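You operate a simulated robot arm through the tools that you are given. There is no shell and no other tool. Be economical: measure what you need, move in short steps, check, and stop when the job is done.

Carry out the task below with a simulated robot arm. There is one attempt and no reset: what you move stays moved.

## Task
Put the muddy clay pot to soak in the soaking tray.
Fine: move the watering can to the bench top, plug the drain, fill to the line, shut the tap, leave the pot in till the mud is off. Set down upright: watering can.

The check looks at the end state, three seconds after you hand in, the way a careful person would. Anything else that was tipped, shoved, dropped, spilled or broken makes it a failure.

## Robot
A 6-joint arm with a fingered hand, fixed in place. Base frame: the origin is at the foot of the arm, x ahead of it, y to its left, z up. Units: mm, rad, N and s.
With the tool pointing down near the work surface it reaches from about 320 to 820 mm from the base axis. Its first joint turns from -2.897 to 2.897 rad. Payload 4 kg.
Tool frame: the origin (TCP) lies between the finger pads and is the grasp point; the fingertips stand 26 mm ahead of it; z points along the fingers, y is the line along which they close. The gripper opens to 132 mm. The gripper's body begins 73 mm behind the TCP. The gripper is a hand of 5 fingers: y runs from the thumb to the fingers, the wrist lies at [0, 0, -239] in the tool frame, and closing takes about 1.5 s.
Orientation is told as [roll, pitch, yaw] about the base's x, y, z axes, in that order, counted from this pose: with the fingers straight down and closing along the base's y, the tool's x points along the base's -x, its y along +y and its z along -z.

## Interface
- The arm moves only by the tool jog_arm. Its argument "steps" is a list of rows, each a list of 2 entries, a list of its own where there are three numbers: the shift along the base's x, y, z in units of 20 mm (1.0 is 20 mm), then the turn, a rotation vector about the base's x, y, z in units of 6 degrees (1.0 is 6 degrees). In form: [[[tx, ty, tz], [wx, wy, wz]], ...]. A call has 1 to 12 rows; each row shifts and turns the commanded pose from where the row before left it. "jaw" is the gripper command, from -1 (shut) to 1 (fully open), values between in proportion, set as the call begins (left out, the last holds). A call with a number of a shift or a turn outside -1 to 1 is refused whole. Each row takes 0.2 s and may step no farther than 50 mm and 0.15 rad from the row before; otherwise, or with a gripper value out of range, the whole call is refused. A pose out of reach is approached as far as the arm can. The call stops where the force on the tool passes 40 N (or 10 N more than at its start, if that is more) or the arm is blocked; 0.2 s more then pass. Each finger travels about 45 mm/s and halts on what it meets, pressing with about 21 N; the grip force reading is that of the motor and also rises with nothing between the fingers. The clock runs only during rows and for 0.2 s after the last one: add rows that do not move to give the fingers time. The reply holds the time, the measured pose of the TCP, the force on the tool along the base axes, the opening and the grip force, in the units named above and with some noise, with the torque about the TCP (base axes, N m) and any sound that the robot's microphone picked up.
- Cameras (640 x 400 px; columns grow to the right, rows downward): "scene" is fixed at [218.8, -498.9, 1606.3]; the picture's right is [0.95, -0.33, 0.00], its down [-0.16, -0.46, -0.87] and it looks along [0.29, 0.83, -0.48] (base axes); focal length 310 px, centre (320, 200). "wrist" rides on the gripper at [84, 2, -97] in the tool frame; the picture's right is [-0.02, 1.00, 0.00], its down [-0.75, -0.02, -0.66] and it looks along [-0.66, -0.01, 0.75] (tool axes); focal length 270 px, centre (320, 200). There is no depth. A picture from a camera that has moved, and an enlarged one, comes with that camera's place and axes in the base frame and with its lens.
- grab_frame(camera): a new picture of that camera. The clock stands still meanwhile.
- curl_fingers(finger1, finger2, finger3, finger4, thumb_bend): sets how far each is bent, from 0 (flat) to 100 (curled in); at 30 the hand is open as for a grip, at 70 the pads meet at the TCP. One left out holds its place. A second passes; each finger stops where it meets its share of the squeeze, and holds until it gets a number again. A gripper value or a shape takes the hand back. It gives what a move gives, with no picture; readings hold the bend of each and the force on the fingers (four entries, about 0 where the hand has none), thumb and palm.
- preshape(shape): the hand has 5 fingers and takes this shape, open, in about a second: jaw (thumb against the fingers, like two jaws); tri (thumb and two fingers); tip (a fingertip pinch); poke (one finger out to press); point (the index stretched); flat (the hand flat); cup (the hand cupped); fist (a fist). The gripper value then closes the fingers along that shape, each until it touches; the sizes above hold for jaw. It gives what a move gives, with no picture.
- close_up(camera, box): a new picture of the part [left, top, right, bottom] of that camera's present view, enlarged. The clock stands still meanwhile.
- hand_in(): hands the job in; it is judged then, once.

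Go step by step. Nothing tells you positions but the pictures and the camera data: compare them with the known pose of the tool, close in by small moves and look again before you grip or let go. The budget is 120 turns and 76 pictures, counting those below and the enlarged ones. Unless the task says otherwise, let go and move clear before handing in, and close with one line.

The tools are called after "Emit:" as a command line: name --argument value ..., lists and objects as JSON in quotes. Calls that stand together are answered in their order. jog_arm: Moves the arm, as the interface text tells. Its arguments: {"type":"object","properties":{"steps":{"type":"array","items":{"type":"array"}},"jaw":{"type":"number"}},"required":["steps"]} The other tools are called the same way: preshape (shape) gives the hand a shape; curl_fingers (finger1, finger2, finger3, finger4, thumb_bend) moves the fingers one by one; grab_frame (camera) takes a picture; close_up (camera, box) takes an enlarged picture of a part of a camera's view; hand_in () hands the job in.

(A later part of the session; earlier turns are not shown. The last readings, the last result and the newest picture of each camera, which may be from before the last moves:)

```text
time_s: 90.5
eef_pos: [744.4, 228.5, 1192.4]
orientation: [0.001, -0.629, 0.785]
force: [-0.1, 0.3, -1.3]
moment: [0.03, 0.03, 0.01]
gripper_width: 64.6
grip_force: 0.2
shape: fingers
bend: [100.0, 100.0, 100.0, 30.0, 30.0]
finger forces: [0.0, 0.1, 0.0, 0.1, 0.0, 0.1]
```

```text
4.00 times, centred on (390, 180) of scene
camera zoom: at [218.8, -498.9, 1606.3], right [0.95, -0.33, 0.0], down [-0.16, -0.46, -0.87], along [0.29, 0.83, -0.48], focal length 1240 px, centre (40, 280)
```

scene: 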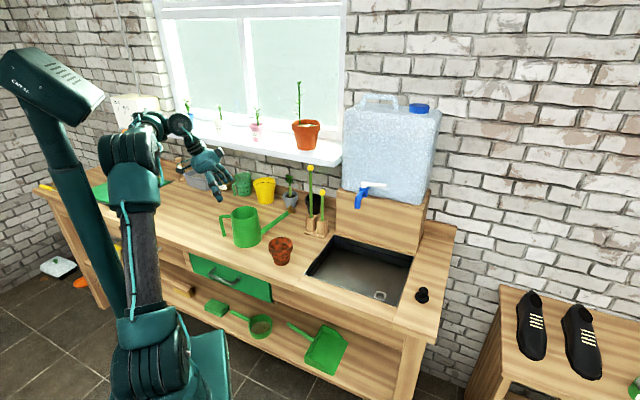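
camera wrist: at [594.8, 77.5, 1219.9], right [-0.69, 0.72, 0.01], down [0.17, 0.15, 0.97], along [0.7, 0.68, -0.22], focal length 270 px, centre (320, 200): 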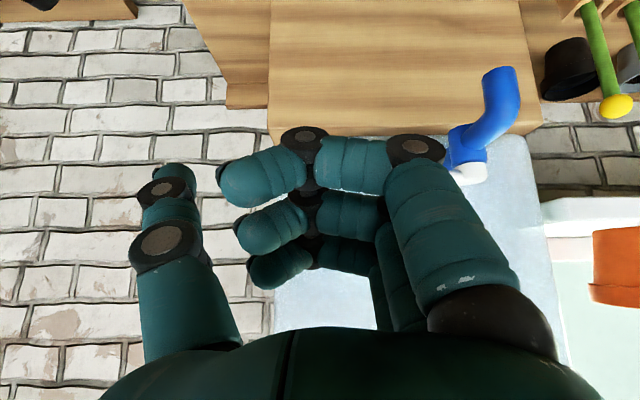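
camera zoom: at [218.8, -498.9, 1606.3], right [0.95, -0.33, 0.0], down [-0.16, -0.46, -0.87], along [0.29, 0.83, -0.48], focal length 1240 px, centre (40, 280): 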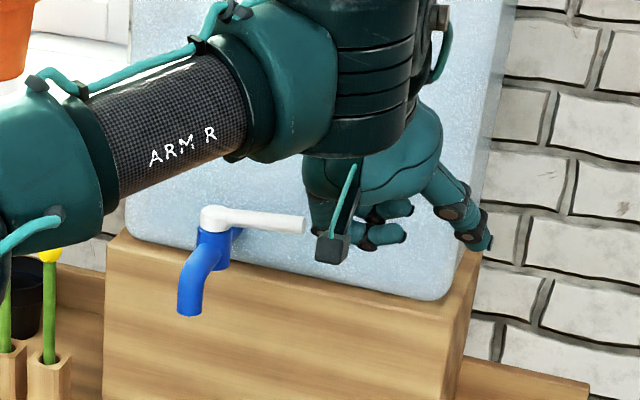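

The hook finger isn't visible left of the palm, so it sits further right than estimated. I'll shift 22 mm left and check that it's visible over the lever.

Emit:
jog_arm --steps '[[[-0.4, 0.4, 0], [0, 0, 0]], [[-0.4, 0.4, 0], [0, 0, 0]], [[0, 0, -0.5], [0, 0, 0]], [[0, 0, 0], [0, 0, 0]]]'

Emit:
close_up --camera "scene" --box '[350, 140, 430, 220]'

```text
time_s: 91.5
eef_pos: [728.1, 243.7, 1181.0]
orientation: [0.0, -0.629, 0.786]
force: [-0.4, 0.4, -0.8]
moment: [-0.01, 0.01, 0.01]
gripper_width: 64.7
grip_force: 0.0
shape: fingers
bend: [100.0, 100.0, 100.0, 30.0, 30.0]
finger forces: [0.0, 0.0, 0.1, 0.0, 0.0, 0.0]
```

```text
5.00 times, centred on (390, 180) of scene
camera zoom: at [218.8, -498.9, 1606.3], right [0.95, -0.33, 0.0], down [-0.16, -0.46, -0.87], along [0.29, 0.83, -0.48], focal length 1550 px, centre (-30, 300)
```

zoom: 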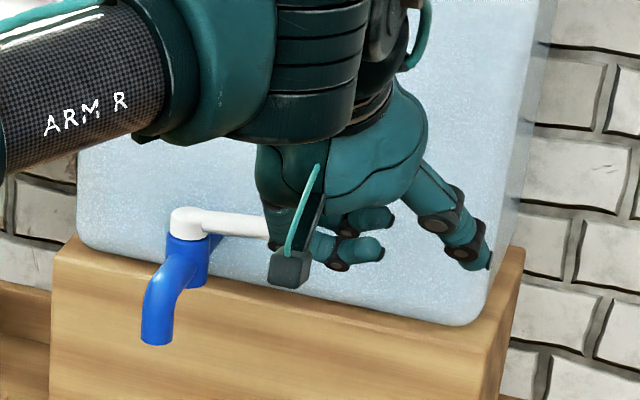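

I'll go a touch further back and lower the hook behind the lever, watching forces.

Emit:
jog_arm --steps '[[[0.2, 0.2, -0.3], [0, 0, 0]], [[0, 0, -0.5], [0, 0, 0]], [[0, 0, -0.5], [0, 0, 0]], [[0, 0, -0.5], [0, 0, 0]], [[0, 0, -0.3], [0, 0, 0]]]'

Emit:
jog_arm --steps '[[[-0.2, -0.2, 0], [0, 0, 0]], [[-0.2, -0.2, 0], [0, 0, 0]], [[-0.2, -0.2, 0], [0, 0, 0]]]'

Emit:
close_up --camera "scene" --box '[340, 150, 420, 220]'

```text
time_s: 92.7
eef_pos: [732.5, 251.4, 1139.8]
orientation: [-0.001, -0.629, 0.786]
force: [0.9, -0.3, 2.7]
moment: [0.16, 0.09, -0.04]
gripper_width: 64.4
grip_force: 0.8
shape: fingers
bend: [100.0, 100.0, 100.0, 30.0, 30.0]
finger forces: [0.1, 0.1, 0.1, 2.1, 0.0, 0.0]
```

```text
time_s: 93.5
eef_pos: [719.5, 237.5, 1139.7]
orientation: [0.001, -0.629, 0.785]
force: [0.2, 0.5, 0.1]
moment: [0.03, 0.04, -0.07]
gripper_width: 64.6
grip_force: 0.8
shape: fingers
bend: [100.0, 100.0, 100.0, 30.0, 30.0]
finger forces: [0.1, 0.0, 0.0, 0.8, 0.0, 0.0]
```

```text
5.71 times, centred on (380, 185) of scene
camera zoom: at [218.8, -498.9, 1606.3], right [0.95, -0.33, 0.0], down [-0.16, -0.46, -0.87], along [0.29, 0.83, -0.48], focal length 1772 px, centre (-23, 286)
```

zoom: 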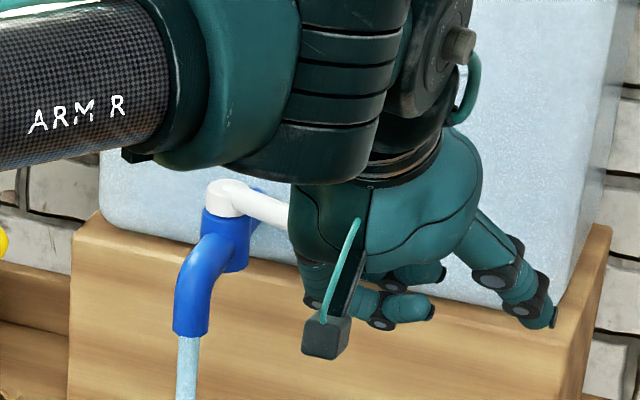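

Water is flowing. I'll wait a bit and see how fast the tray fills.

Emit:
jog_arm --steps '[[[0, 0, 0], [0, 0, 0]], [[0, 0, 0], [0, 0, 0]], [[0, 0, 0], [0, 0, 0]], [[0, 0, 0], [0, 0, 0]], [[0, 0, 0], [0, 0, 0]], [[0, 0, 0], [0, 0, 0]], [[0, 0, 0], [0, 0, 0]], [[0, 0, 0], [0, 0, 0]], [[0, 0, 0], [0, 0, 0]], [[0, 0, 0], [0, 0, 0]], [[0, 0, 0], [0, 0, 0]], [[0, 0, 0], [0, 0, 0]]]'

Emit:
close_up --camera "scene" --box '[290, 180, 450, 310]'

```text
time_s: 96.1
eef_pos: [719.1, 237.4, 1140.5]
orientation: [0.0, -0.629, 0.785]
force: [0.1, 0.4, 0.2]
moment: [-0.02, 0.02, 0.01]
gripper_width: 64.4
grip_force: 0.0
shape: fingers
bend: [100.0, 100.0, 100.0, 30.0, 30.0]
finger forces: [0.1, 0.1, 0.0, 0.1, 0.0, 0.0]
```

```text
3.08 times, centred on (370, 245) of scene
camera zoom: at [218.8, -498.9, 1606.3], right [0.95, -0.33, 0.0], down [-0.16, -0.46, -0.87], along [0.29, 0.83, -0.48], focal length 954 px, centre (166, 62)
```

zoom: 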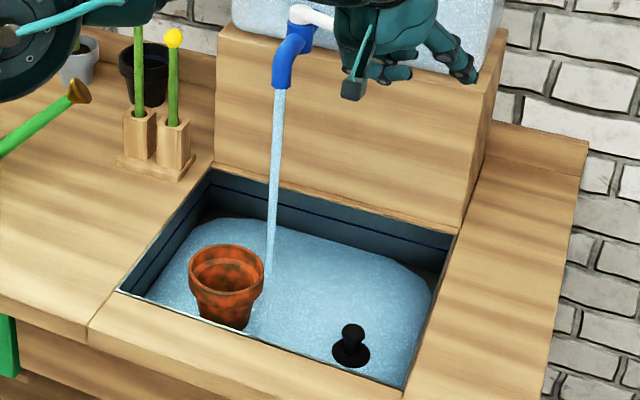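

The tray fills at maybe 3–4 mm/s; the line is roughly 37 mm above the floor. Meanwhile I'll move the hook finger over the lever to its front side, ready to shut it.

Emit:
jog_arm --steps '[[[0, 0, 0.8], [0, 0, 0]], [[0, 0, 0.8], [0, 0, 0]], [[0, 0, 0.8], [0, 0, 0]], [[0, 0, 0.6], [0, 0, 0]], [[-0.7, -0.7, 0], [0, 0, 0]], [[-0.7, -0.7, 0], [0, 0, 0]], [[-0.7, -0.7, 0], [0, 0, 0]], [[-0.5, -0.5, 0], [0, 0, 0]]]'

Emit:
close_up --camera "scene" --box '[290, 150, 450, 310]'

```text
time_s: 97.9
eef_pos: [668.8, 183.8, 1198.4]
orientation: [0.001, -0.629, 0.785]
force: [0.1, 0.3, 1.3]
moment: [0.02, -0.01, 0.01]
gripper_width: 64.5
grip_force: 0.0
shape: fingers
bend: [100.0, 100.0, 100.0, 30.0, 30.0]
finger forces: [0.0, 0.0, 0.0, 0.0, 0.1, 0.0]
```

```text
2.50 times, centred on (370, 230) of scene
camera zoom: at [218.8, -498.9, 1606.3], right [0.95, -0.33, 0.0], down [-0.16, -0.46, -0.87], along [0.29, 0.83, -0.48], focal length 775 px, centre (195, 125)
```

zoom: 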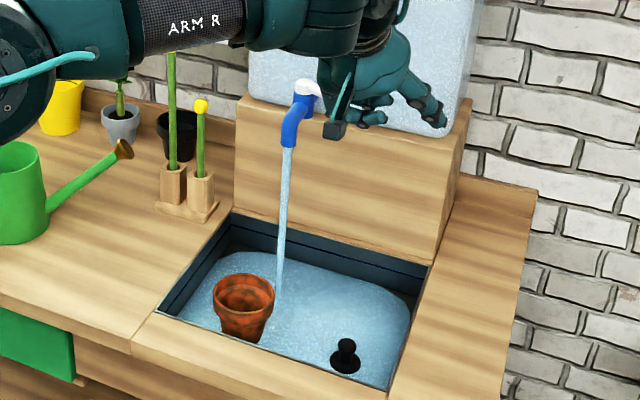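

Filling continues. I'll lower the finger in front of the lever and check the level again.

Emit:
jog_arm --steps '[[[0, 0, -0.9], [0, 0, 0]], [[0, 0, -0.9], [0, 0, 0]], [[0, 0, -0.9], [0, 0, 0]], [[0, 0, -0.2], [0, 0, 0]], [[0, 0, 0], [0, 0, 0]], [[0, 0, 0], [0, 0, 0]]]'

Emit:
close_up --camera "scene" --box '[320, 160, 440, 300]'

```text
time_s: 99.3
eef_pos: [666.7, 183.6, 1141.7]
orientation: [0.001, -0.627, 0.785]
force: [-0.2, -0.6, 0.2]
moment: [-0.03, 0.01, 0.03]
gripper_width: 64.4
grip_force: 0.1
shape: fingers
bend: [100.0, 100.0, 100.0, 30.0, 30.0]
finger forces: [0.0, 0.0, 0.1, 0.0, 0.1, 0.0]
```

```text
2.86 times, centred on (380, 230) of scene
camera zoom: at [218.8, -498.9, 1606.3], right [0.95, -0.33, 0.0], down [-0.16, -0.46, -0.87], along [0.29, 0.83, -0.48], focal length 886 px, centre (149, 114)
```

zoom: 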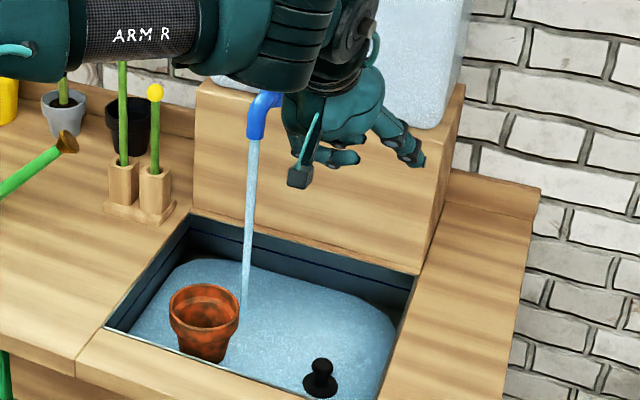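

The flange is only just going under, so it fills at roughly 1–2 mm/s. I'll wait about 8 s and look again.

Emit:
jog_arm --steps '[[[0, 0, 0], [0, 0, 0]], [[0, 0, 0], [0, 0, 0]], [[0, 0, 0], [0, 0, 0]], [[0, 0, 0], [0, 0, 0]], [[0, 0, 0], [0, 0, 0]], [[0, 0, 0], [0, 0, 0]], [[0, 0, 0], [0, 0, 0]], [[0, 0, 0], [0, 0, 0]], [[0, 0, 0], [0, 0, 0]], [[0, 0, 0], [0, 0, 0]], [[0, 0, 0], [0, 0, 0]], [[0, 0, 0], [0, 0, 0]]]'

Emit:
jog_arm --steps '[[[0, 0, 0], [0, 0, 0]], [[0, 0, 0], [0, 0, 0]], [[0, 0, 0], [0, 0, 0]], [[0, 0, 0], [0, 0, 0]], [[0, 0, 0], [0, 0, 0]], [[0, 0, 0], [0, 0, 0]], [[0, 0, 0], [0, 0, 0]], [[0, 0, 0], [0, 0, 0]], [[0, 0, 0], [0, 0, 0]], [[0, 0, 0], [0, 0, 0]], [[0, 0, 0], [0, 0, 0]], [[0, 0, 0], [0, 0, 0]]]'

Emit:
close_up --camera "scene" --box '[300, 220, 430, 310]'

```text
time_s: 101.9
eef_pos: [666.3, 183.6, 1141.9]
orientation: [0.0, -0.63, 0.786]
force: [-0.7, 1.2, -0.7]
moment: [0.0, 0.01, -0.01]
gripper_width: 64.7
grip_force: 0.0
shape: fingers
bend: [100.0, 100.0, 100.0, 30.0, 30.0]
finger forces: [0.0, 0.0, 0.0, 0.0, 0.0, 0.1]
```

```text
time_s: 104.5
eef_pos: [666.2, 184.9, 1141.7]
orientation: [0.001, -0.627, 0.786]
force: [0.6, 0.5, 0.1]
moment: [0.02, 0.0, -0.02]
gripper_width: 64.8
grip_force: 0.1
shape: fingers
bend: [100.0, 100.0, 100.0, 30.0, 30.0]
finger forces: [0.0, 0.0, 0.0, 0.0, 0.0, 0.0]
```

```text
4.44 times, centred on (365, 265) of scene
camera zoom: at [218.8, -498.9, 1606.3], right [0.95, -0.33, 0.0], down [-0.16, -0.46, -0.87], along [0.29, 0.83, -0.48], focal length 1378 px, centre (120, -89)
```

zoom: 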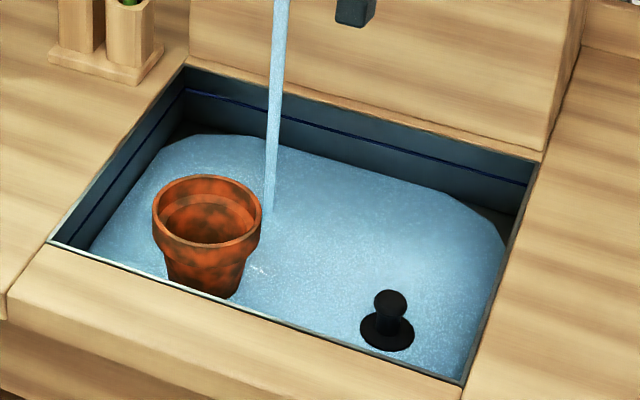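

About 11 mm deep at 104.5 s, so ~1 mm/s; roughly 26 mm to go. I'll wait about 16 s and check again.

Emit:
jog_arm --steps '[[[0, 0, 0], [0, 0, 0]], [[0, 0, 0], [0, 0, 0]], [[0, 0, 0], [0, 0, 0]], [[0, 0, 0], [0, 0, 0]], [[0, 0, 0], [0, 0, 0]], [[0, 0, 0], [0, 0, 0]], [[0, 0, 0], [0, 0, 0]], [[0, 0, 0], [0, 0, 0]], [[0, 0, 0], [0, 0, 0]], [[0, 0, 0], [0, 0, 0]], [[0, 0, 0], [0, 0, 0]], [[0, 0, 0], [0, 0, 0]]]'

Emit:
jog_arm --steps '[[[0, 0, 0], [0, 0, 0]], [[0, 0, 0], [0, 0, 0]], [[0, 0, 0], [0, 0, 0]], [[0, 0, 0], [0, 0, 0]], [[0, 0, 0], [0, 0, 0]], [[0, 0, 0], [0, 0, 0]], [[0, 0, 0], [0, 0, 0]], [[0, 0, 0], [0, 0, 0]], [[0, 0, 0], [0, 0, 0]], [[0, 0, 0], [0, 0, 0]], [[0, 0, 0], [0, 0, 0]], [[0, 0, 0], [0, 0, 0]]]'

Emit:
jog_arm --steps '[[[0, 0, 0], [0, 0, 0]], [[0, 0, 0], [0, 0, 0]], [[0, 0, 0], [0, 0, 0]], [[0, 0, 0], [0, 0, 0]], [[0, 0, 0], [0, 0, 0]], [[0, 0, 0], [0, 0, 0]], [[0, 0, 0], [0, 0, 0]], [[0, 0, 0], [0, 0, 0]], [[0, 0, 0], [0, 0, 0]], [[0, 0, 0], [0, 0, 0]], [[0, 0, 0], [0, 0, 0]], [[0, 0, 0], [0, 0, 0]]]'

Emit:
jog_arm --steps '[[[0, 0, 0], [0, 0, 0]], [[0, 0, 0], [0, 0, 0]], [[0, 0, 0], [0, 0, 0]], [[0, 0, 0], [0, 0, 0]], [[0, 0, 0], [0, 0, 0]], [[0, 0, 0], [0, 0, 0]], [[0, 0, 0], [0, 0, 0]], [[0, 0, 0], [0, 0, 0]], [[0, 0, 0], [0, 0, 0]], [[0, 0, 0], [0, 0, 0]], [[0, 0, 0], [0, 0, 0]], [[0, 0, 0], [0, 0, 0]]]'

Emit:
close_up --camera "scene" --box '[300, 220, 430, 310]'

```text
time_s: 107.1
eef_pos: [666.9, 185.0, 1141.4]
orientation: [0.0, -0.629, 0.786]
force: [-0.3, -0.2, 0.6]
moment: [0.01, 0.01, -0.03]
gripper_width: 64.8
grip_force: 0.0
shape: fingers
bend: [100.0, 100.0, 100.0, 30.0, 30.0]
finger forces: [0.1, 0.1, 0.0, 0.1, 0.1, 0.0]
```

```text
time_s: 109.7
eef_pos: [666.2, 185.0, 1140.3]
orientation: [-0.001, -0.628, 0.787]
force: [0.6, -0.3, 0.4]
moment: [-0.01, 0.0, 0.0]
gripper_width: 64.6
grip_force: 0.0
shape: fingers
bend: [100.0, 100.0, 100.0, 30.0, 30.0]
finger forces: [0.1, 0.1, 0.0, 0.0, 0.0, 0.1]
```

```text
time_s: 112.3
eef_pos: [666.3, 184.8, 1141.5]
orientation: [0.0, -0.629, 0.786]
force: [0.1, -0.8, -0.3]
moment: [0.0, -0.03, 0.0]
gripper_width: 64.4
grip_force: 0.1
shape: fingers
bend: [100.0, 100.0, 100.0, 30.0, 30.0]
finger forces: [0.0, 0.0, 0.0, 0.0, 0.0, 0.0]
```

```text
time_s: 114.9
eef_pos: [667.5, 185.6, 1141.4]
orientation: [-0.002, -0.628, 0.786]
force: [0.0, -0.4, 1.0]
moment: [-0.01, -0.02, 0.05]
gripper_width: 64.4
grip_force: 0.0
shape: fingers
bend: [100.0, 100.0, 100.0, 30.0, 30.0]
finger forces: [0.0, 0.0, 0.0, 0.0, 0.1, 0.1]
```

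```text
4.44 times, centred on (365, 265) of scene
camera zoom: at [218.8, -498.9, 1606.3], right [0.95, -0.33, 0.0], down [-0.16, -0.46, -0.87], along [0.29, 0.83, -0.48], focal length 1378 px, centre (120, -89)
```

zoom: 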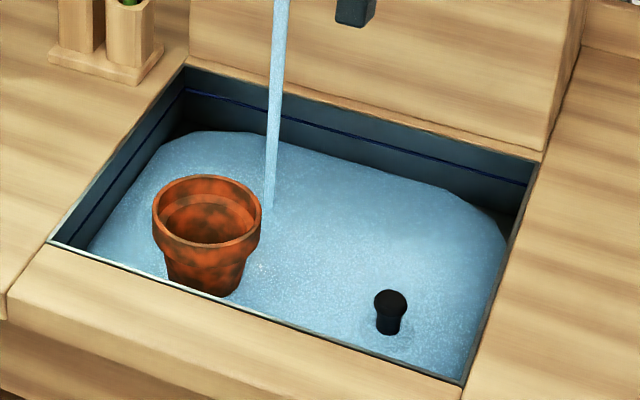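

The rise is about 0.5 mm/s, so ~27 mm remain to the line. Waiting is the safest option; the pot soaks meanwhile.

Emit:
jog_arm --steps '[[[0, 0, 0], [0, 0, 0]], [[0, 0, 0], [0, 0, 0]], [[0, 0, 0], [0, 0, 0]], [[0, 0, 0], [0, 0, 0]], [[0, 0, 0], [0, 0, 0]], [[0, 0, 0], [0, 0, 0]], [[0, 0, 0], [0, 0, 0]], [[0, 0, 0], [0, 0, 0]], [[0, 0, 0], [0, 0, 0]], [[0, 0, 0], [0, 0, 0]], [[0, 0, 0], [0, 0, 0]], [[0, 0, 0], [0, 0, 0]]]'

Emit:
jog_arm --steps '[[[0, 0, 0], [0, 0, 0]], [[0, 0, 0], [0, 0, 0]], [[0, 0, 0], [0, 0, 0]], [[0, 0, 0], [0, 0, 0]], [[0, 0, 0], [0, 0, 0]], [[0, 0, 0], [0, 0, 0]], [[0, 0, 0], [0, 0, 0]], [[0, 0, 0], [0, 0, 0]], [[0, 0, 0], [0, 0, 0]], [[0, 0, 0], [0, 0, 0]], [[0, 0, 0], [0, 0, 0]], [[0, 0, 0], [0, 0, 0]]]'

Emit:
jog_arm --steps '[[[0, 0, 0], [0, 0, 0]], [[0, 0, 0], [0, 0, 0]], [[0, 0, 0], [0, 0, 0]], [[0, 0, 0], [0, 0, 0]], [[0, 0, 0], [0, 0, 0]], [[0, 0, 0], [0, 0, 0]], [[0, 0, 0], [0, 0, 0]], [[0, 0, 0], [0, 0, 0]], [[0, 0, 0], [0, 0, 0]], [[0, 0, 0], [0, 0, 0]], [[0, 0, 0], [0, 0, 0]], [[0, 0, 0], [0, 0, 0]]]'

Emit:
jog_arm --steps '[[[0, 0, 0], [0, 0, 0]], [[0, 0, 0], [0, 0, 0]], [[0, 0, 0], [0, 0, 0]], [[0, 0, 0], [0, 0, 0]], [[0, 0, 0], [0, 0, 0]], [[0, 0, 0], [0, 0, 0]], [[0, 0, 0], [0, 0, 0]], [[0, 0, 0], [0, 0, 0]], [[0, 0, 0], [0, 0, 0]], [[0, 0, 0], [0, 0, 0]], [[0, 0, 0], [0, 0, 0]], [[0, 0, 0], [0, 0, 0]]]'

Emit:
jog_arm --steps '[[[0, 0, 0], [0, 0, 0]], [[0, 0, 0], [0, 0, 0]], [[0, 0, 0], [0, 0, 0]], [[0, 0, 0], [0, 0, 0]], [[0, 0, 0], [0, 0, 0]], [[0, 0, 0], [0, 0, 0]], [[0, 0, 0], [0, 0, 0]], [[0, 0, 0], [0, 0, 0]], [[0, 0, 0], [0, 0, 0]], [[0, 0, 0], [0, 0, 0]], [[0, 0, 0], [0, 0, 0]], [[0, 0, 0], [0, 0, 0]]]'

Emit:
jog_arm --steps '[[[0, 0, 0], [0, 0, 0]], [[0, 0, 0], [0, 0, 0]], [[0, 0, 0], [0, 0, 0]], [[0, 0, 0], [0, 0, 0]], [[0, 0, 0], [0, 0, 0]], [[0, 0, 0], [0, 0, 0]], [[0, 0, 0], [0, 0, 0]], [[0, 0, 0], [0, 0, 0]], [[0, 0, 0], [0, 0, 0]], [[0, 0, 0], [0, 0, 0]], [[0, 0, 0], [0, 0, 0]], [[0, 0, 0], [0, 0, 0]]]'

Emit:
jog_arm --steps '[[[0, 0, 0], [0, 0, 0]], [[0, 0, 0], [0, 0, 0]], [[0, 0, 0], [0, 0, 0]], [[0, 0, 0], [0, 0, 0]], [[0, 0, 0], [0, 0, 0]], [[0, 0, 0], [0, 0, 0]], [[0, 0, 0], [0, 0, 0]], [[0, 0, 0], [0, 0, 0]], [[0, 0, 0], [0, 0, 0]], [[0, 0, 0], [0, 0, 0]], [[0, 0, 0], [0, 0, 0]], [[0, 0, 0], [0, 0, 0]]]'

Emit:
close_up --camera "scene" --box '[300, 220, 430, 310]'

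```text
time_s: 117.5
eef_pos: [667.0, 184.2, 1140.9]
orientation: [0.001, -0.628, 0.785]
force: [0.7, 1.0, 0.2]
moment: [-0.01, -0.04, 0.05]
gripper_width: 64.5
grip_force: 0.1
shape: fingers
bend: [100.0, 100.0, 100.0, 30.0, 30.0]
finger forces: [0.0, 0.1, 0.0, 0.0, 0.1, 0.0]
```

```text
time_s: 120.1
eef_pos: [667.1, 185.0, 1140.7]
orientation: [0.0, -0.627, 0.787]
force: [0.0, -0.3, -0.1]
moment: [0.01, 0.02, 0.0]
gripper_width: 64.4
grip_force: 0.1
shape: fingers
bend: [100.0, 100.0, 100.0, 30.0, 30.0]
finger forces: [0.0, 0.1, 0.1, 0.1, 0.1, 0.1]
```

```text
time_s: 122.7
eef_pos: [666.0, 185.0, 1141.7]
orientation: [0.0, -0.629, 0.785]
force: [-0.2, -0.1, -0.1]
moment: [0.0, 0.01, 0.01]
gripper_width: 64.3
grip_force: 0.1
shape: fingers
bend: [100.0, 100.0, 100.0, 30.0, 30.0]
finger forces: [0.0, 0.0, 0.1, 0.0, 0.0, 0.1]
```

```text
time_s: 125.3
eef_pos: [666.5, 183.7, 1141.7]
orientation: [-0.001, -0.628, 0.785]
force: [-0.5, 0.4, -0.7]
moment: [-0.03, 0.02, 0.02]
gripper_width: 64.5
grip_force: 0.0
shape: fingers
bend: [100.0, 100.0, 100.0, 30.0, 30.0]
finger forces: [0.0, 0.0, 0.0, 0.0, 0.1, 0.0]
```

```text
time_s: 127.9
eef_pos: [666.3, 185.0, 1141.0]
orientation: [0.0, -0.627, 0.787]
force: [1.6, -0.8, -0.2]
moment: [-0.01, 0.03, 0.0]
gripper_width: 64.6
grip_force: 0.0
shape: fingers
bend: [100.0, 100.0, 100.0, 30.0, 30.0]
finger forces: [0.1, 0.1, 0.1, 0.1, 0.1, 0.0]
```

```text
time_s: 130.5
eef_pos: [666.7, 184.6, 1141.3]
orientation: [-0.001, -0.63, 0.785]
force: [0.7, -0.3, -0.1]
moment: [0.0, 0.01, 0.0]
gripper_width: 64.7
grip_force: 0.1
shape: fingers
bend: [100.0, 100.0, 100.0, 30.0, 30.0]
finger forces: [0.0, 0.0, 0.0, 0.1, 0.0, 0.0]
```

```text
time_s: 133.1
eef_pos: [666.8, 183.9, 1140.3]
orientation: [0.0, -0.628, 0.785]
force: [-1.2, -0.2, -0.4]
moment: [-0.02, 0.0, 0.01]
gripper_width: 64.5
grip_force: 0.0
shape: fingers
bend: [100.0, 100.0, 100.0, 30.0, 30.0]
finger forces: [0.0, 0.1, 0.0, 0.0, 0.0, 0.0]
```

```text
4.44 times, centred on (365, 265) of scene
camera zoom: at [218.8, -498.9, 1606.3], right [0.95, -0.33, 0.0], down [-0.16, -0.46, -0.87], along [0.29, 0.83, -0.48], focal length 1378 px, centre (120, -89)
```

zoom: 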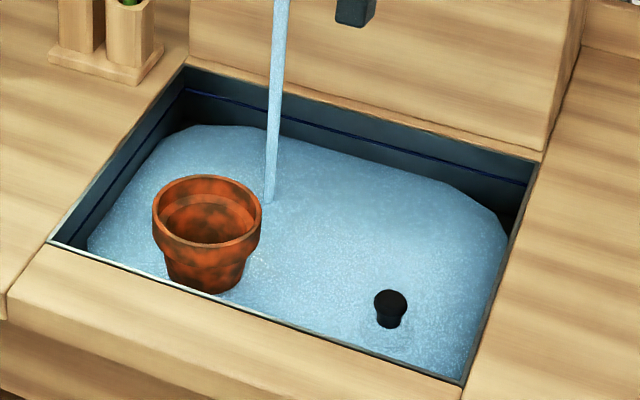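

About 18 mm deep; around 19 mm remain (~42 s). I'll wait about 29 s before checking again.

Emit:
jog_arm --steps '[[[0, 0, 0], [0, 0, 0]], [[0, 0, 0], [0, 0, 0]], [[0, 0, 0], [0, 0, 0]], [[0, 0, 0], [0, 0, 0]], [[0, 0, 0], [0, 0, 0]], [[0, 0, 0], [0, 0, 0]], [[0, 0, 0], [0, 0, 0]], [[0, 0, 0], [0, 0, 0]], [[0, 0, 0], [0, 0, 0]], [[0, 0, 0], [0, 0, 0]], [[0, 0, 0], [0, 0, 0]], [[0, 0, 0], [0, 0, 0]]]'

Emit:
jog_arm --steps '[[[0, 0, 0], [0, 0, 0]], [[0, 0, 0], [0, 0, 0]], [[0, 0, 0], [0, 0, 0]], [[0, 0, 0], [0, 0, 0]], [[0, 0, 0], [0, 0, 0]], [[0, 0, 0], [0, 0, 0]], [[0, 0, 0], [0, 0, 0]], [[0, 0, 0], [0, 0, 0]], [[0, 0, 0], [0, 0, 0]], [[0, 0, 0], [0, 0, 0]], [[0, 0, 0], [0, 0, 0]], [[0, 0, 0], [0, 0, 0]]]'

Emit:
jog_arm --steps '[[[0, 0, 0], [0, 0, 0]], [[0, 0, 0], [0, 0, 0]], [[0, 0, 0], [0, 0, 0]], [[0, 0, 0], [0, 0, 0]], [[0, 0, 0], [0, 0, 0]], [[0, 0, 0], [0, 0, 0]], [[0, 0, 0], [0, 0, 0]], [[0, 0, 0], [0, 0, 0]], [[0, 0, 0], [0, 0, 0]], [[0, 0, 0], [0, 0, 0]], [[0, 0, 0], [0, 0, 0]], [[0, 0, 0], [0, 0, 0]]]'

Emit:
jog_arm --steps '[[[0, 0, 0], [0, 0, 0]], [[0, 0, 0], [0, 0, 0]], [[0, 0, 0], [0, 0, 0]], [[0, 0, 0], [0, 0, 0]], [[0, 0, 0], [0, 0, 0]], [[0, 0, 0], [0, 0, 0]], [[0, 0, 0], [0, 0, 0]], [[0, 0, 0], [0, 0, 0]], [[0, 0, 0], [0, 0, 0]], [[0, 0, 0], [0, 0, 0]], [[0, 0, 0], [0, 0, 0]], [[0, 0, 0], [0, 0, 0]]]'

Emit:
jog_arm --steps '[[[0, 0, 0], [0, 0, 0]], [[0, 0, 0], [0, 0, 0]], [[0, 0, 0], [0, 0, 0]], [[0, 0, 0], [0, 0, 0]], [[0, 0, 0], [0, 0, 0]], [[0, 0, 0], [0, 0, 0]], [[0, 0, 0], [0, 0, 0]], [[0, 0, 0], [0, 0, 0]], [[0, 0, 0], [0, 0, 0]], [[0, 0, 0], [0, 0, 0]], [[0, 0, 0], [0, 0, 0]], [[0, 0, 0], [0, 0, 0]]]'

Emit:
jog_arm --steps '[[[0, 0, 0], [0, 0, 0]], [[0, 0, 0], [0, 0, 0]], [[0, 0, 0], [0, 0, 0]], [[0, 0, 0], [0, 0, 0]], [[0, 0, 0], [0, 0, 0]], [[0, 0, 0], [0, 0, 0]], [[0, 0, 0], [0, 0, 0]], [[0, 0, 0], [0, 0, 0]], [[0, 0, 0], [0, 0, 0]], [[0, 0, 0], [0, 0, 0]], [[0, 0, 0], [0, 0, 0]], [[0, 0, 0], [0, 0, 0]]]'

Emit:
jog_arm --steps '[[[0, 0, 0], [0, 0, 0]], [[0, 0, 0], [0, 0, 0]], [[0, 0, 0], [0, 0, 0]], [[0, 0, 0], [0, 0, 0]], [[0, 0, 0], [0, 0, 0]], [[0, 0, 0], [0, 0, 0]], [[0, 0, 0], [0, 0, 0]], [[0, 0, 0], [0, 0, 0]], [[0, 0, 0], [0, 0, 0]], [[0, 0, 0], [0, 0, 0]], [[0, 0, 0], [0, 0, 0]], [[0, 0, 0], [0, 0, 0]]]'

Emit:
jog_arm --steps '[[[0, 0, 0], [0, 0, 0]], [[0, 0, 0], [0, 0, 0]], [[0, 0, 0], [0, 0, 0]], [[0, 0, 0], [0, 0, 0]], [[0, 0, 0], [0, 0, 0]], [[0, 0, 0], [0, 0, 0]], [[0, 0, 0], [0, 0, 0]], [[0, 0, 0], [0, 0, 0]], [[0, 0, 0], [0, 0, 0]], [[0, 0, 0], [0, 0, 0]], [[0, 0, 0], [0, 0, 0]], [[0, 0, 0], [0, 0, 0]]]'

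Emit:
jog_arm --steps '[[[0, 0, 0], [0, 0, 0]], [[0, 0, 0], [0, 0, 0]], [[0, 0, 0], [0, 0, 0]], [[0, 0, 0], [0, 0, 0]], [[0, 0, 0], [0, 0, 0]], [[0, 0, 0], [0, 0, 0]], [[0, 0, 0], [0, 0, 0]], [[0, 0, 0], [0, 0, 0]], [[0, 0, 0], [0, 0, 0]], [[0, 0, 0], [0, 0, 0]], [[0, 0, 0], [0, 0, 0]], [[0, 0, 0], [0, 0, 0]]]'

Emit:
jog_arm --steps '[[[0, 0, 0], [0, 0, 0]], [[0, 0, 0], [0, 0, 0]], [[0, 0, 0], [0, 0, 0]], [[0, 0, 0], [0, 0, 0]], [[0, 0, 0], [0, 0, 0]], [[0, 0, 0], [0, 0, 0]], [[0, 0, 0], [0, 0, 0]], [[0, 0, 0], [0, 0, 0]], [[0, 0, 0], [0, 0, 0]], [[0, 0, 0], [0, 0, 0]], [[0, 0, 0], [0, 0, 0]], [[0, 0, 0], [0, 0, 0]]]'

Emit:
jog_arm --steps '[[[0, 0, 0], [0, 0, 0]], [[0, 0, 0], [0, 0, 0]], [[0, 0, 0], [0, 0, 0]], [[0, 0, 0], [0, 0, 0]], [[0, 0, 0], [0, 0, 0]], [[0, 0, 0], [0, 0, 0]], [[0, 0, 0], [0, 0, 0]], [[0, 0, 0], [0, 0, 0]], [[0, 0, 0], [0, 0, 0]], [[0, 0, 0], [0, 0, 0]], [[0, 0, 0], [0, 0, 0]], [[0, 0, 0], [0, 0, 0]]]'

Emit:
close_up --camera "scene" --box '[300, 220, 430, 310]'

```text
time_s: 135.7
eef_pos: [666.6, 184.5, 1140.8]
orientation: [-0.001, -0.629, 0.786]
force: [-0.4, 0.0, -0.1]
moment: [0.01, 0.0, 0.02]
gripper_width: 64.5
grip_force: 0.0
shape: fingers
bend: [100.0, 100.0, 100.0, 30.0, 30.0]
finger forces: [0.1, 0.0, 0.0, 0.0, 0.0, 0.0]
```

```text
time_s: 138.3
eef_pos: [666.4, 184.0, 1143.3]
orientation: [0.001, -0.628, 0.787]
force: [-0.2, -0.2, 0.1]
moment: [0.01, 0.0, -0.01]
gripper_width: 64.4
grip_force: 0.1
shape: fingers
bend: [100.0, 100.0, 100.0, 30.0, 30.0]
finger forces: [0.0, 0.0, 0.1, 0.0, 0.1, 0.0]
```

```text
time_s: 140.9
eef_pos: [665.9, 184.0, 1139.9]
orientation: [0.0, -0.627, 0.785]
force: [0.3, -0.4, -0.1]
moment: [-0.03, 0.01, 0.0]
gripper_width: 64.7
grip_force: 0.0
shape: fingers
bend: [100.0, 100.0, 100.0, 30.0, 30.0]
finger forces: [0.1, 0.0, 0.0, 0.1, 0.0, 0.0]
```

```text
time_s: 143.5
eef_pos: [666.7, 183.9, 1141.1]
orientation: [0.001, -0.629, 0.786]
force: [0.2, 0.3, 0.1]
moment: [-0.04, 0.0, -0.02]
gripper_width: 64.5
grip_force: 0.0
shape: fingers
bend: [100.0, 100.0, 100.0, 30.0, 30.0]
finger forces: [0.1, 0.0, 0.1, 0.0, 0.0, 0.1]
```

```text
time_s: 146.1
eef_pos: [666.8, 184.2, 1142.2]
orientation: [0.001, -0.628, 0.786]
force: [-0.1, 0.5, 0.1]
moment: [-0.01, -0.02, -0.02]
gripper_width: 64.7
grip_force: 0.2
shape: fingers
bend: [100.0, 100.0, 100.0, 30.0, 30.0]
finger forces: [0.0, 0.0, 0.0, 0.0, 0.0, 0.0]
```

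```text
time_s: 148.7
eef_pos: [667.4, 184.4, 1142.3]
orientation: [0.0, -0.629, 0.786]
force: [0.2, 0.5, -0.2]
moment: [0.02, -0.01, 0.0]
gripper_width: 64.3
grip_force: 0.0
shape: fingers
bend: [100.0, 100.0, 100.0, 30.0, 30.0]
finger forces: [0.0, 0.1, 0.1, 0.1, 0.1, 0.0]
```

```text
time_s: 151.3
eef_pos: [668.0, 184.3, 1141.1]
orientation: [0.0, -0.626, 0.786]
force: [-0.4, -0.1, -1.3]
moment: [0.04, 0.03, 0.0]
gripper_width: 64.4
grip_force: 0.1
shape: fingers
bend: [100.0, 100.0, 100.0, 30.0, 30.0]
finger forces: [0.0, 0.1, 0.0, 0.0, 0.0, 0.0]
```

```text
time_s: 153.9
eef_pos: [666.2, 184.7, 1142.4]
orientation: [0.0, -0.63, 0.785]
force: [-0.3, 0.2, -0.4]
moment: [-0.03, -0.02, -0.01]
gripper_width: 64.4
grip_force: 0.0
shape: fingers
bend: [100.0, 100.0, 100.0, 30.0, 30.0]
finger forces: [0.1, 0.1, 0.0, 0.0, 0.0, 0.0]
```

```text
time_s: 156.5
eef_pos: [666.0, 183.3, 1142.3]
orientation: [-0.002, -0.628, 0.786]
force: [0.4, -0.2, -0.2]
moment: [-0.03, 0.04, 0.06]
gripper_width: 64.4
grip_force: 0.1
shape: fingers
bend: [100.0, 100.0, 100.0, 30.0, 30.0]
finger forces: [0.0, 0.1, 0.0, 0.0, 0.0, 0.0]
```

```text
time_s: 159.1
eef_pos: [665.7, 184.4, 1142.3]
orientation: [0.0, -0.629, 0.785]
force: [0.2, 0.5, 0.7]
moment: [0.01, 0.01, 0.03]
gripper_width: 64.6
grip_force: 0.1
shape: fingers
bend: [100.0, 100.0, 100.0, 30.0, 30.0]
finger forces: [0.0, 0.0, 0.0, 0.0, 0.0, 0.1]
```

```text
time_s: 161.7
eef_pos: [666.2, 183.3, 1141.2]
orientation: [0.0, -0.628, 0.784]
force: [0.4, -0.6, -0.2]
moment: [0.02, -0.01, 0.01]
gripper_width: 64.7
grip_force: 0.0
shape: fingers
bend: [100.0, 100.0, 100.0, 30.0, 30.0]
finger forces: [0.0, 0.0, 0.0, 0.1, 0.0, 0.1]
```

```text
4.44 times, centred on (365, 265) of scene
camera zoom: at [218.8, -498.9, 1606.3], right [0.95, -0.33, 0.0], down [-0.16, -0.46, -0.87], along [0.29, 0.83, -0.48], focal length 1378 px, centre (120, -89)
```

zoom: 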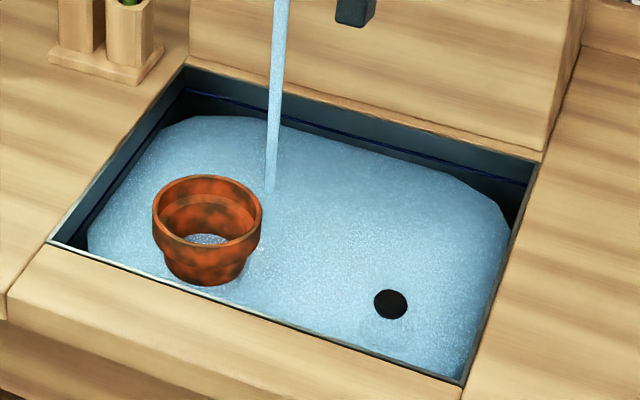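

Water edge is now roughly 9 mm below the line. About 18 s more, then a careful check.

Emit:
jog_arm --steps '[[[0, 0, 0], [0, 0, 0]], [[0, 0, 0], [0, 0, 0]], [[0, 0, 0], [0, 0, 0]], [[0, 0, 0], [0, 0, 0]], [[0, 0, 0], [0, 0, 0]], [[0, 0, 0], [0, 0, 0]], [[0, 0, 0], [0, 0, 0]], [[0, 0, 0], [0, 0, 0]], [[0, 0, 0], [0, 0, 0]], [[0, 0, 0], [0, 0, 0]], [[0, 0, 0], [0, 0, 0]], [[0, 0, 0], [0, 0, 0]]]'

Emit:
jog_arm --steps '[[[0, 0, 0], [0, 0, 0]], [[0, 0, 0], [0, 0, 0]], [[0, 0, 0], [0, 0, 0]], [[0, 0, 0], [0, 0, 0]], [[0, 0, 0], [0, 0, 0]], [[0, 0, 0], [0, 0, 0]], [[0, 0, 0], [0, 0, 0]], [[0, 0, 0], [0, 0, 0]], [[0, 0, 0], [0, 0, 0]], [[0, 0, 0], [0, 0, 0]], [[0, 0, 0], [0, 0, 0]], [[0, 0, 0], [0, 0, 0]]]'

Emit:
jog_arm --steps '[[[0, 0, 0], [0, 0, 0]], [[0, 0, 0], [0, 0, 0]], [[0, 0, 0], [0, 0, 0]], [[0, 0, 0], [0, 0, 0]], [[0, 0, 0], [0, 0, 0]], [[0, 0, 0], [0, 0, 0]], [[0, 0, 0], [0, 0, 0]], [[0, 0, 0], [0, 0, 0]], [[0, 0, 0], [0, 0, 0]], [[0, 0, 0], [0, 0, 0]], [[0, 0, 0], [0, 0, 0]], [[0, 0, 0], [0, 0, 0]]]'

Emit:
jog_arm --steps '[[[0, 0, 0], [0, 0, 0]], [[0, 0, 0], [0, 0, 0]], [[0, 0, 0], [0, 0, 0]], [[0, 0, 0], [0, 0, 0]], [[0, 0, 0], [0, 0, 0]], [[0, 0, 0], [0, 0, 0]], [[0, 0, 0], [0, 0, 0]], [[0, 0, 0], [0, 0, 0]], [[0, 0, 0], [0, 0, 0]], [[0, 0, 0], [0, 0, 0]], [[0, 0, 0], [0, 0, 0]], [[0, 0, 0], [0, 0, 0]]]'

Emit:
jog_arm --steps '[[[0, 0, 0], [0, 0, 0]], [[0, 0, 0], [0, 0, 0]], [[0, 0, 0], [0, 0, 0]], [[0, 0, 0], [0, 0, 0]], [[0, 0, 0], [0, 0, 0]], [[0, 0, 0], [0, 0, 0]], [[0, 0, 0], [0, 0, 0]], [[0, 0, 0], [0, 0, 0]], [[0, 0, 0], [0, 0, 0]], [[0, 0, 0], [0, 0, 0]], [[0, 0, 0], [0, 0, 0]], [[0, 0, 0], [0, 0, 0]]]'

Emit:
jog_arm --steps '[[[0, 0, 0], [0, 0, 0]], [[0, 0, 0], [0, 0, 0]], [[0, 0, 0], [0, 0, 0]], [[0, 0, 0], [0, 0, 0]], [[0, 0, 0], [0, 0, 0]], [[0, 0, 0], [0, 0, 0]], [[0, 0, 0], [0, 0, 0]], [[0, 0, 0], [0, 0, 0]], [[0, 0, 0], [0, 0, 0]], [[0, 0, 0], [0, 0, 0]], [[0, 0, 0], [0, 0, 0]], [[0, 0, 0], [0, 0, 0]]]'

Emit:
jog_arm --steps '[[[0, 0, 0], [0, 0, 0]], [[0, 0, 0], [0, 0, 0]], [[0, 0, 0], [0, 0, 0]], [[0, 0, 0], [0, 0, 0]], [[0, 0, 0], [0, 0, 0]], [[0, 0, 0], [0, 0, 0]], [[0, 0, 0], [0, 0, 0]], [[0, 0, 0], [0, 0, 0]], [[0, 0, 0], [0, 0, 0]], [[0, 0, 0], [0, 0, 0]], [[0, 0, 0], [0, 0, 0]], [[0, 0, 0], [0, 0, 0]]]'

Emit:
close_up --camera "scene" --box '[330, 225, 410, 275]'

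```text
time_s: 164.3
eef_pos: [666.1, 183.3, 1141.0]
orientation: [0.001, -0.629, 0.785]
force: [0.2, 0.4, -1.4]
moment: [-0.01, 0.0, -0.03]
gripper_width: 64.5
grip_force: 0.1
shape: fingers
bend: [100.0, 100.0, 100.0, 30.0, 30.0]
finger forces: [0.1, 0.1, 0.0, 0.0, 0.0, 0.0]
```

```text
time_s: 166.9
eef_pos: [666.5, 183.2, 1141.2]
orientation: [0.001, -0.627, 0.787]
force: [0.6, -0.3, 0.5]
moment: [0.0, 0.03, -0.01]
gripper_width: 64.6
grip_force: 0.0
shape: fingers
bend: [100.0, 100.0, 100.0, 30.0, 30.0]
finger forces: [0.0, 0.0, 0.1, 0.0, 0.0, 0.0]
```

```text
time_s: 169.5
eef_pos: [666.9, 185.4, 1141.4]
orientation: [0.0, -0.628, 0.786]
force: [-0.4, -1.2, -0.5]
moment: [0.01, -0.03, 0.01]
gripper_width: 64.6
grip_force: 0.0
shape: fingers
bend: [100.0, 100.0, 100.0, 30.0, 30.0]
finger forces: [0.0, 0.1, 0.0, 0.0, 0.0, 0.0]
```

```text
time_s: 172.1
eef_pos: [666.4, 183.8, 1141.4]
orientation: [0.0, -0.629, 0.787]
force: [0.3, 0.9, -0.2]
moment: [-0.03, 0.0, -0.03]
gripper_width: 64.6
grip_force: 0.1
shape: fingers
bend: [100.0, 100.0, 100.0, 30.0, 30.0]
finger forces: [0.0, 0.0, 0.0, 0.1, 0.0, 0.1]
```

```text
time_s: 174.7
eef_pos: [665.3, 183.9, 1140.2]
orientation: [0.0, -0.629, 0.784]
force: [0.6, -0.8, -0.2]
moment: [0.0, -0.01, 0.0]
gripper_width: 64.4
grip_force: 0.1
shape: fingers
bend: [100.0, 100.0, 100.0, 30.0, 30.0]
finger forces: [0.0, 0.0, 0.0, 0.0, 0.0, 0.0]
```

```text
time_s: 177.3
eef_pos: [666.8, 183.4, 1142.0]
orientation: [0.0, -0.629, 0.786]
force: [0.7, -0.7, 0.9]
moment: [0.02, -0.03, 0.0]
gripper_width: 64.6
grip_force: 0.1
shape: fingers
bend: [100.0, 100.0, 100.0, 30.0, 30.0]
finger forces: [0.0, 0.0, 0.0, 0.0, 0.0, 0.0]
```

```text
time_s: 179.9
eef_pos: [667.2, 184.1, 1141.3]
orientation: [0.001, -0.629, 0.786]
force: [-0.2, -0.6, 0.5]
moment: [0.01, 0.02, 0.02]
gripper_width: 64.1
grip_force: 0.1
shape: fingers
bend: [100.0, 100.0, 100.0, 30.0, 30.0]
finger forces: [0.1, 0.0, 0.0, 0.0, 0.0, 0.0]
```

```text
8.00 times, centred on (370, 250) of scene
camera zoom: at [218.8, -498.9, 1606.3], right [0.95, -0.33, 0.0], down [-0.16, -0.46, -0.87], along [0.29, 0.83, -0.48], focal length 2480 px, centre (-80, -200)
```

zoom: 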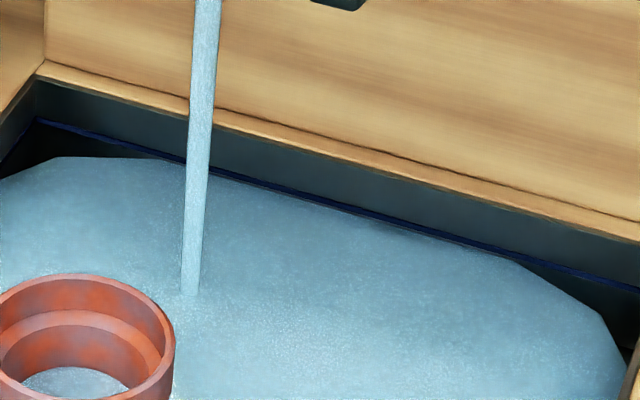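

The surface is ~4–5 mm under the line. I'll wait ~10 s more, then push the lever back shut in the same go.

Emit:
jog_arm --steps '[[[0, 0, 0], [0, 0, 0]], [[0, 0, 0], [0, 0, 0]], [[0, 0, 0], [0, 0, 0]], [[0, 0, 0], [0, 0, 0]], [[0, 0, 0], [0, 0, 0]], [[0, 0, 0], [0, 0, 0]], [[0, 0, 0], [0, 0, 0]], [[0, 0, 0], [0, 0, 0]], [[0, 0, 0], [0, 0, 0]], [[0, 0, 0], [0, 0, 0]], [[0, 0, 0], [0, 0, 0]], [[0, 0, 0], [0, 0, 0]]]'

Emit:
jog_arm --steps '[[[0, 0, 0], [0, 0, 0]], [[0, 0, 0], [0, 0, 0]], [[0, 0, 0], [0, 0, 0]], [[0, 0, 0], [0, 0, 0]], [[0, 0, 0], [0, 0, 0]], [[0, 0, 0], [0, 0, 0]], [[0, 0, 0], [0, 0, 0]], [[0, 0, 0], [0, 0, 0]], [[0, 0, 0], [0, 0, 0]], [[0, 0, 0], [0, 0, 0]], [[0, 0, 0], [0, 0, 0]], [[0, 0, 0], [0, 0, 0]]]'

Emit:
jog_arm --steps '[[[0, 0, 0], [0, 0, 0]], [[0, 0, 0], [0, 0, 0]], [[0, 0, 0], [0, 0, 0]], [[0, 0, 0], [0, 0, 0]], [[0, 0, 0], [0, 0, 0]], [[0, 0, 0], [0, 0, 0]], [[0, 0, 0], [0, 0, 0]], [[0, 0, 0], [0, 0, 0]], [[0, 0, 0], [0, 0, 0]], [[0, 0, 0], [0, 0, 0]], [[0, 0, 0], [0, 0, 0]], [[0, 0, 0], [0, 0, 0]]]'

Emit:
jog_arm --steps '[[[0.5, 0.5, 0], [0, 0, 0]], [[0.5, 0.5, 0], [0, 0, 0]], [[0.4, 0.4, 0], [0, 0, 0]], [[0.15, 0.15, 0], [0, 0, 0]], [[0.15, 0.15, 0], [0, 0, 0]], [[0.15, 0.15, 0], [0, 0, 0]]]'

```text
time_s: 182.5
eef_pos: [668.2, 183.4, 1141.7]
orientation: [0.001, -0.628, 0.785]
force: [-0.3, -1.4, -0.3]
moment: [-0.04, 0.01, 0.03]
gripper_width: 64.5
grip_force: 0.0
shape: fingers
bend: [100.0, 100.0, 100.0, 30.0, 30.0]
finger forces: [0.0, 0.1, 0.1, 0.1, 0.0, 0.0]
```

```text
time_s: 185.1
eef_pos: [666.2, 183.9, 1140.8]
orientation: [-0.001, -0.628, 0.784]
force: [-0.1, 0.1, -0.1]
moment: [-0.02, 0.01, 0.0]
gripper_width: 64.3
grip_force: 0.1
shape: fingers
bend: [100.0, 100.0, 100.0, 30.0, 30.0]
finger forces: [0.0, 0.0, 0.0, 0.0, 0.0, 0.0]
```

```text
time_s: 187.7
eef_pos: [665.9, 184.6, 1141.5]
orientation: [0.001, -0.629, 0.786]
force: [-0.8, -0.3, 0.0]
moment: [0.01, 0.01, -0.01]
gripper_width: 64.5
grip_force: 0.1
shape: fingers
bend: [100.0, 100.0, 100.0, 30.0, 30.0]
finger forces: [0.0, 0.0, 0.0, 0.0, 0.0, 0.0]
```

```text
time_s: 189.1
eef_pos: [703.4, 221.3, 1142.1]
orientation: [0.001, -0.628, 0.787]
force: [-0.5, -1.2, -0.4]
moment: [0.0, 0.0, 0.05]
gripper_width: 64.5
grip_force: 0.4
shape: fingers
bend: [100.0, 100.0, 100.0, 30.0, 30.0]
finger forces: [0.0, 0.0, 0.0, 0.9, 0.0, 0.1]
```

Slight contact on the hook finger. Continuing to push in small steps.

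Emit:
jog_arm --steps '[[[0.15, 0.15, 0], [0, 0, 0]], [[0.15, 0.15, 0], [0, 0, 0]], [[0.15, 0.15, 0], [0, 0, 0]]]'

Emit:
jog_arm --steps '[[[0.1, 0.1, 0], [0, 0, 0]], [[0.1, 0.1, 0], [0, 0, 0]]]'

Emit:
close_up --camera "scene" --box '[320, 165, 430, 275]'

```text
time_s: 189.9
eef_pos: [711.4, 226.7, 1138.4]
orientation: [-0.002, -0.617, 0.782]
force: [-6.5, -10.4, 0.7]
moment: [0.16, -0.08, 0.82]
gripper_width: 64.5
grip_force: 5.2
shape: fingers
bend: [100.0, 100.0, 100.0, 30.0, 30.0]
finger forces: [0.0, 0.0, 0.1, 10.8, 0.0, 0.0]
stopped in row 3: the force on the tool passed its limit at 42 N (the readings are from after the stop); the commanded pose is now the measured one
```

```text
time_s: 190.5
eef_pos: [713.8, 226.3, 1135.8]
orientation: [0.001, -0.607, 0.786]
force: [-7.9, -9.3, -1.8]
moment: [-0.01, -0.09, 0.85]
gripper_width: 64.6
grip_force: 5.2
shape: fingers
bend: [100.0, 100.0, 100.0, 28.0, 30.0]
finger forces: [0.1, 0.0, 0.0, 10.0, 0.0, 0.0]
stopped in row 2: the force on the tool passed its limit at 45 N (the readings are from after the stop); the commanded pose is now the measured one
```

```text
3.64 times, centred on (375, 220) of scene
camera zoom: at [218.8, -498.9, 1606.3], right [0.95, -0.33, 0.0], down [-0.16, -0.46, -0.87], along [0.29, 0.83, -0.48], focal length 1128 px, centre (120, 127)
```

zoom: 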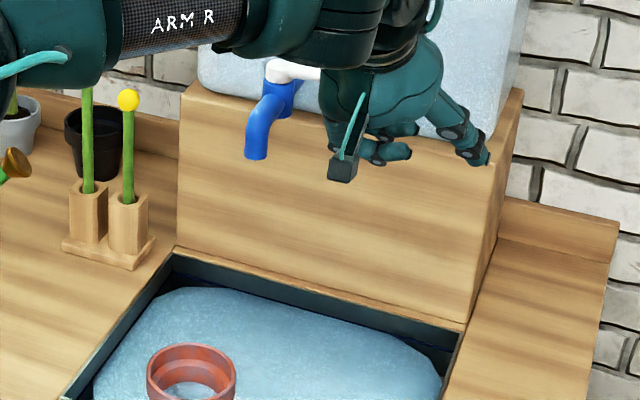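

The tap is shut: the stream stopped and the lever is against its stop. I'll back away from it toward the front, then look at level and pot.

Emit:
jog_arm --steps '[[[-0.3, -0.3, 0.1], [0, 0, 0]], [[-0.7, -0.7, 0.3], [0, 0, 0]], [[-0.7, -0.7, 0.3], [0, 0, 0]], [[-0.7, -0.7, 0.3], [0, 0, 0]], [[-0.7, -0.7, 0.3], [0, 0, 0]], [[-0.7, -0.7, 0.3], [0, 0, 0]], [[-0.7, -0.7, 0.3], [0, 0, 0]], [[-0.7, -0.7, 0.3], [0, 0, 0]], [[-0.7, -0.3, 0], [0, 0, 0]], [[-0.7, -0.3, 0], [0, 0, 0]]]'

Emit:
close_up --camera "scene" --box '[300, 170, 440, 300]'

```text
time_s: 192.7
eef_pos: [582.2, 111.4, 1178.9]
orientation: [0.004, -0.608, 0.787]
force: [-0.4, -0.1, 0.1]
moment: [0.01, 0.0, -0.04]
gripper_width: 64.6
grip_force: 0.0
shape: fingers
bend: [100.0, 100.0, 100.0, 30.0, 30.0]
finger forces: [0.0, 0.0, 0.0, 0.0, 0.0, 0.0]
```

```text
3.08 times, centred on (370, 235) of scene
camera zoom: at [218.8, -498.9, 1606.3], right [0.95, -0.33, 0.0], down [-0.16, -0.46, -0.87], along [0.29, 0.83, -0.48], focal length 954 px, centre (166, 92)
```

zoom: 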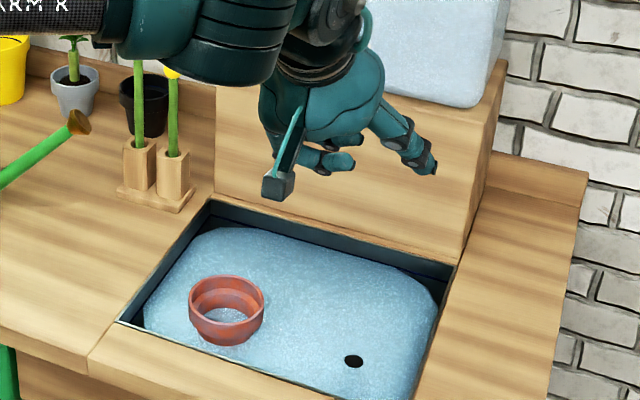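

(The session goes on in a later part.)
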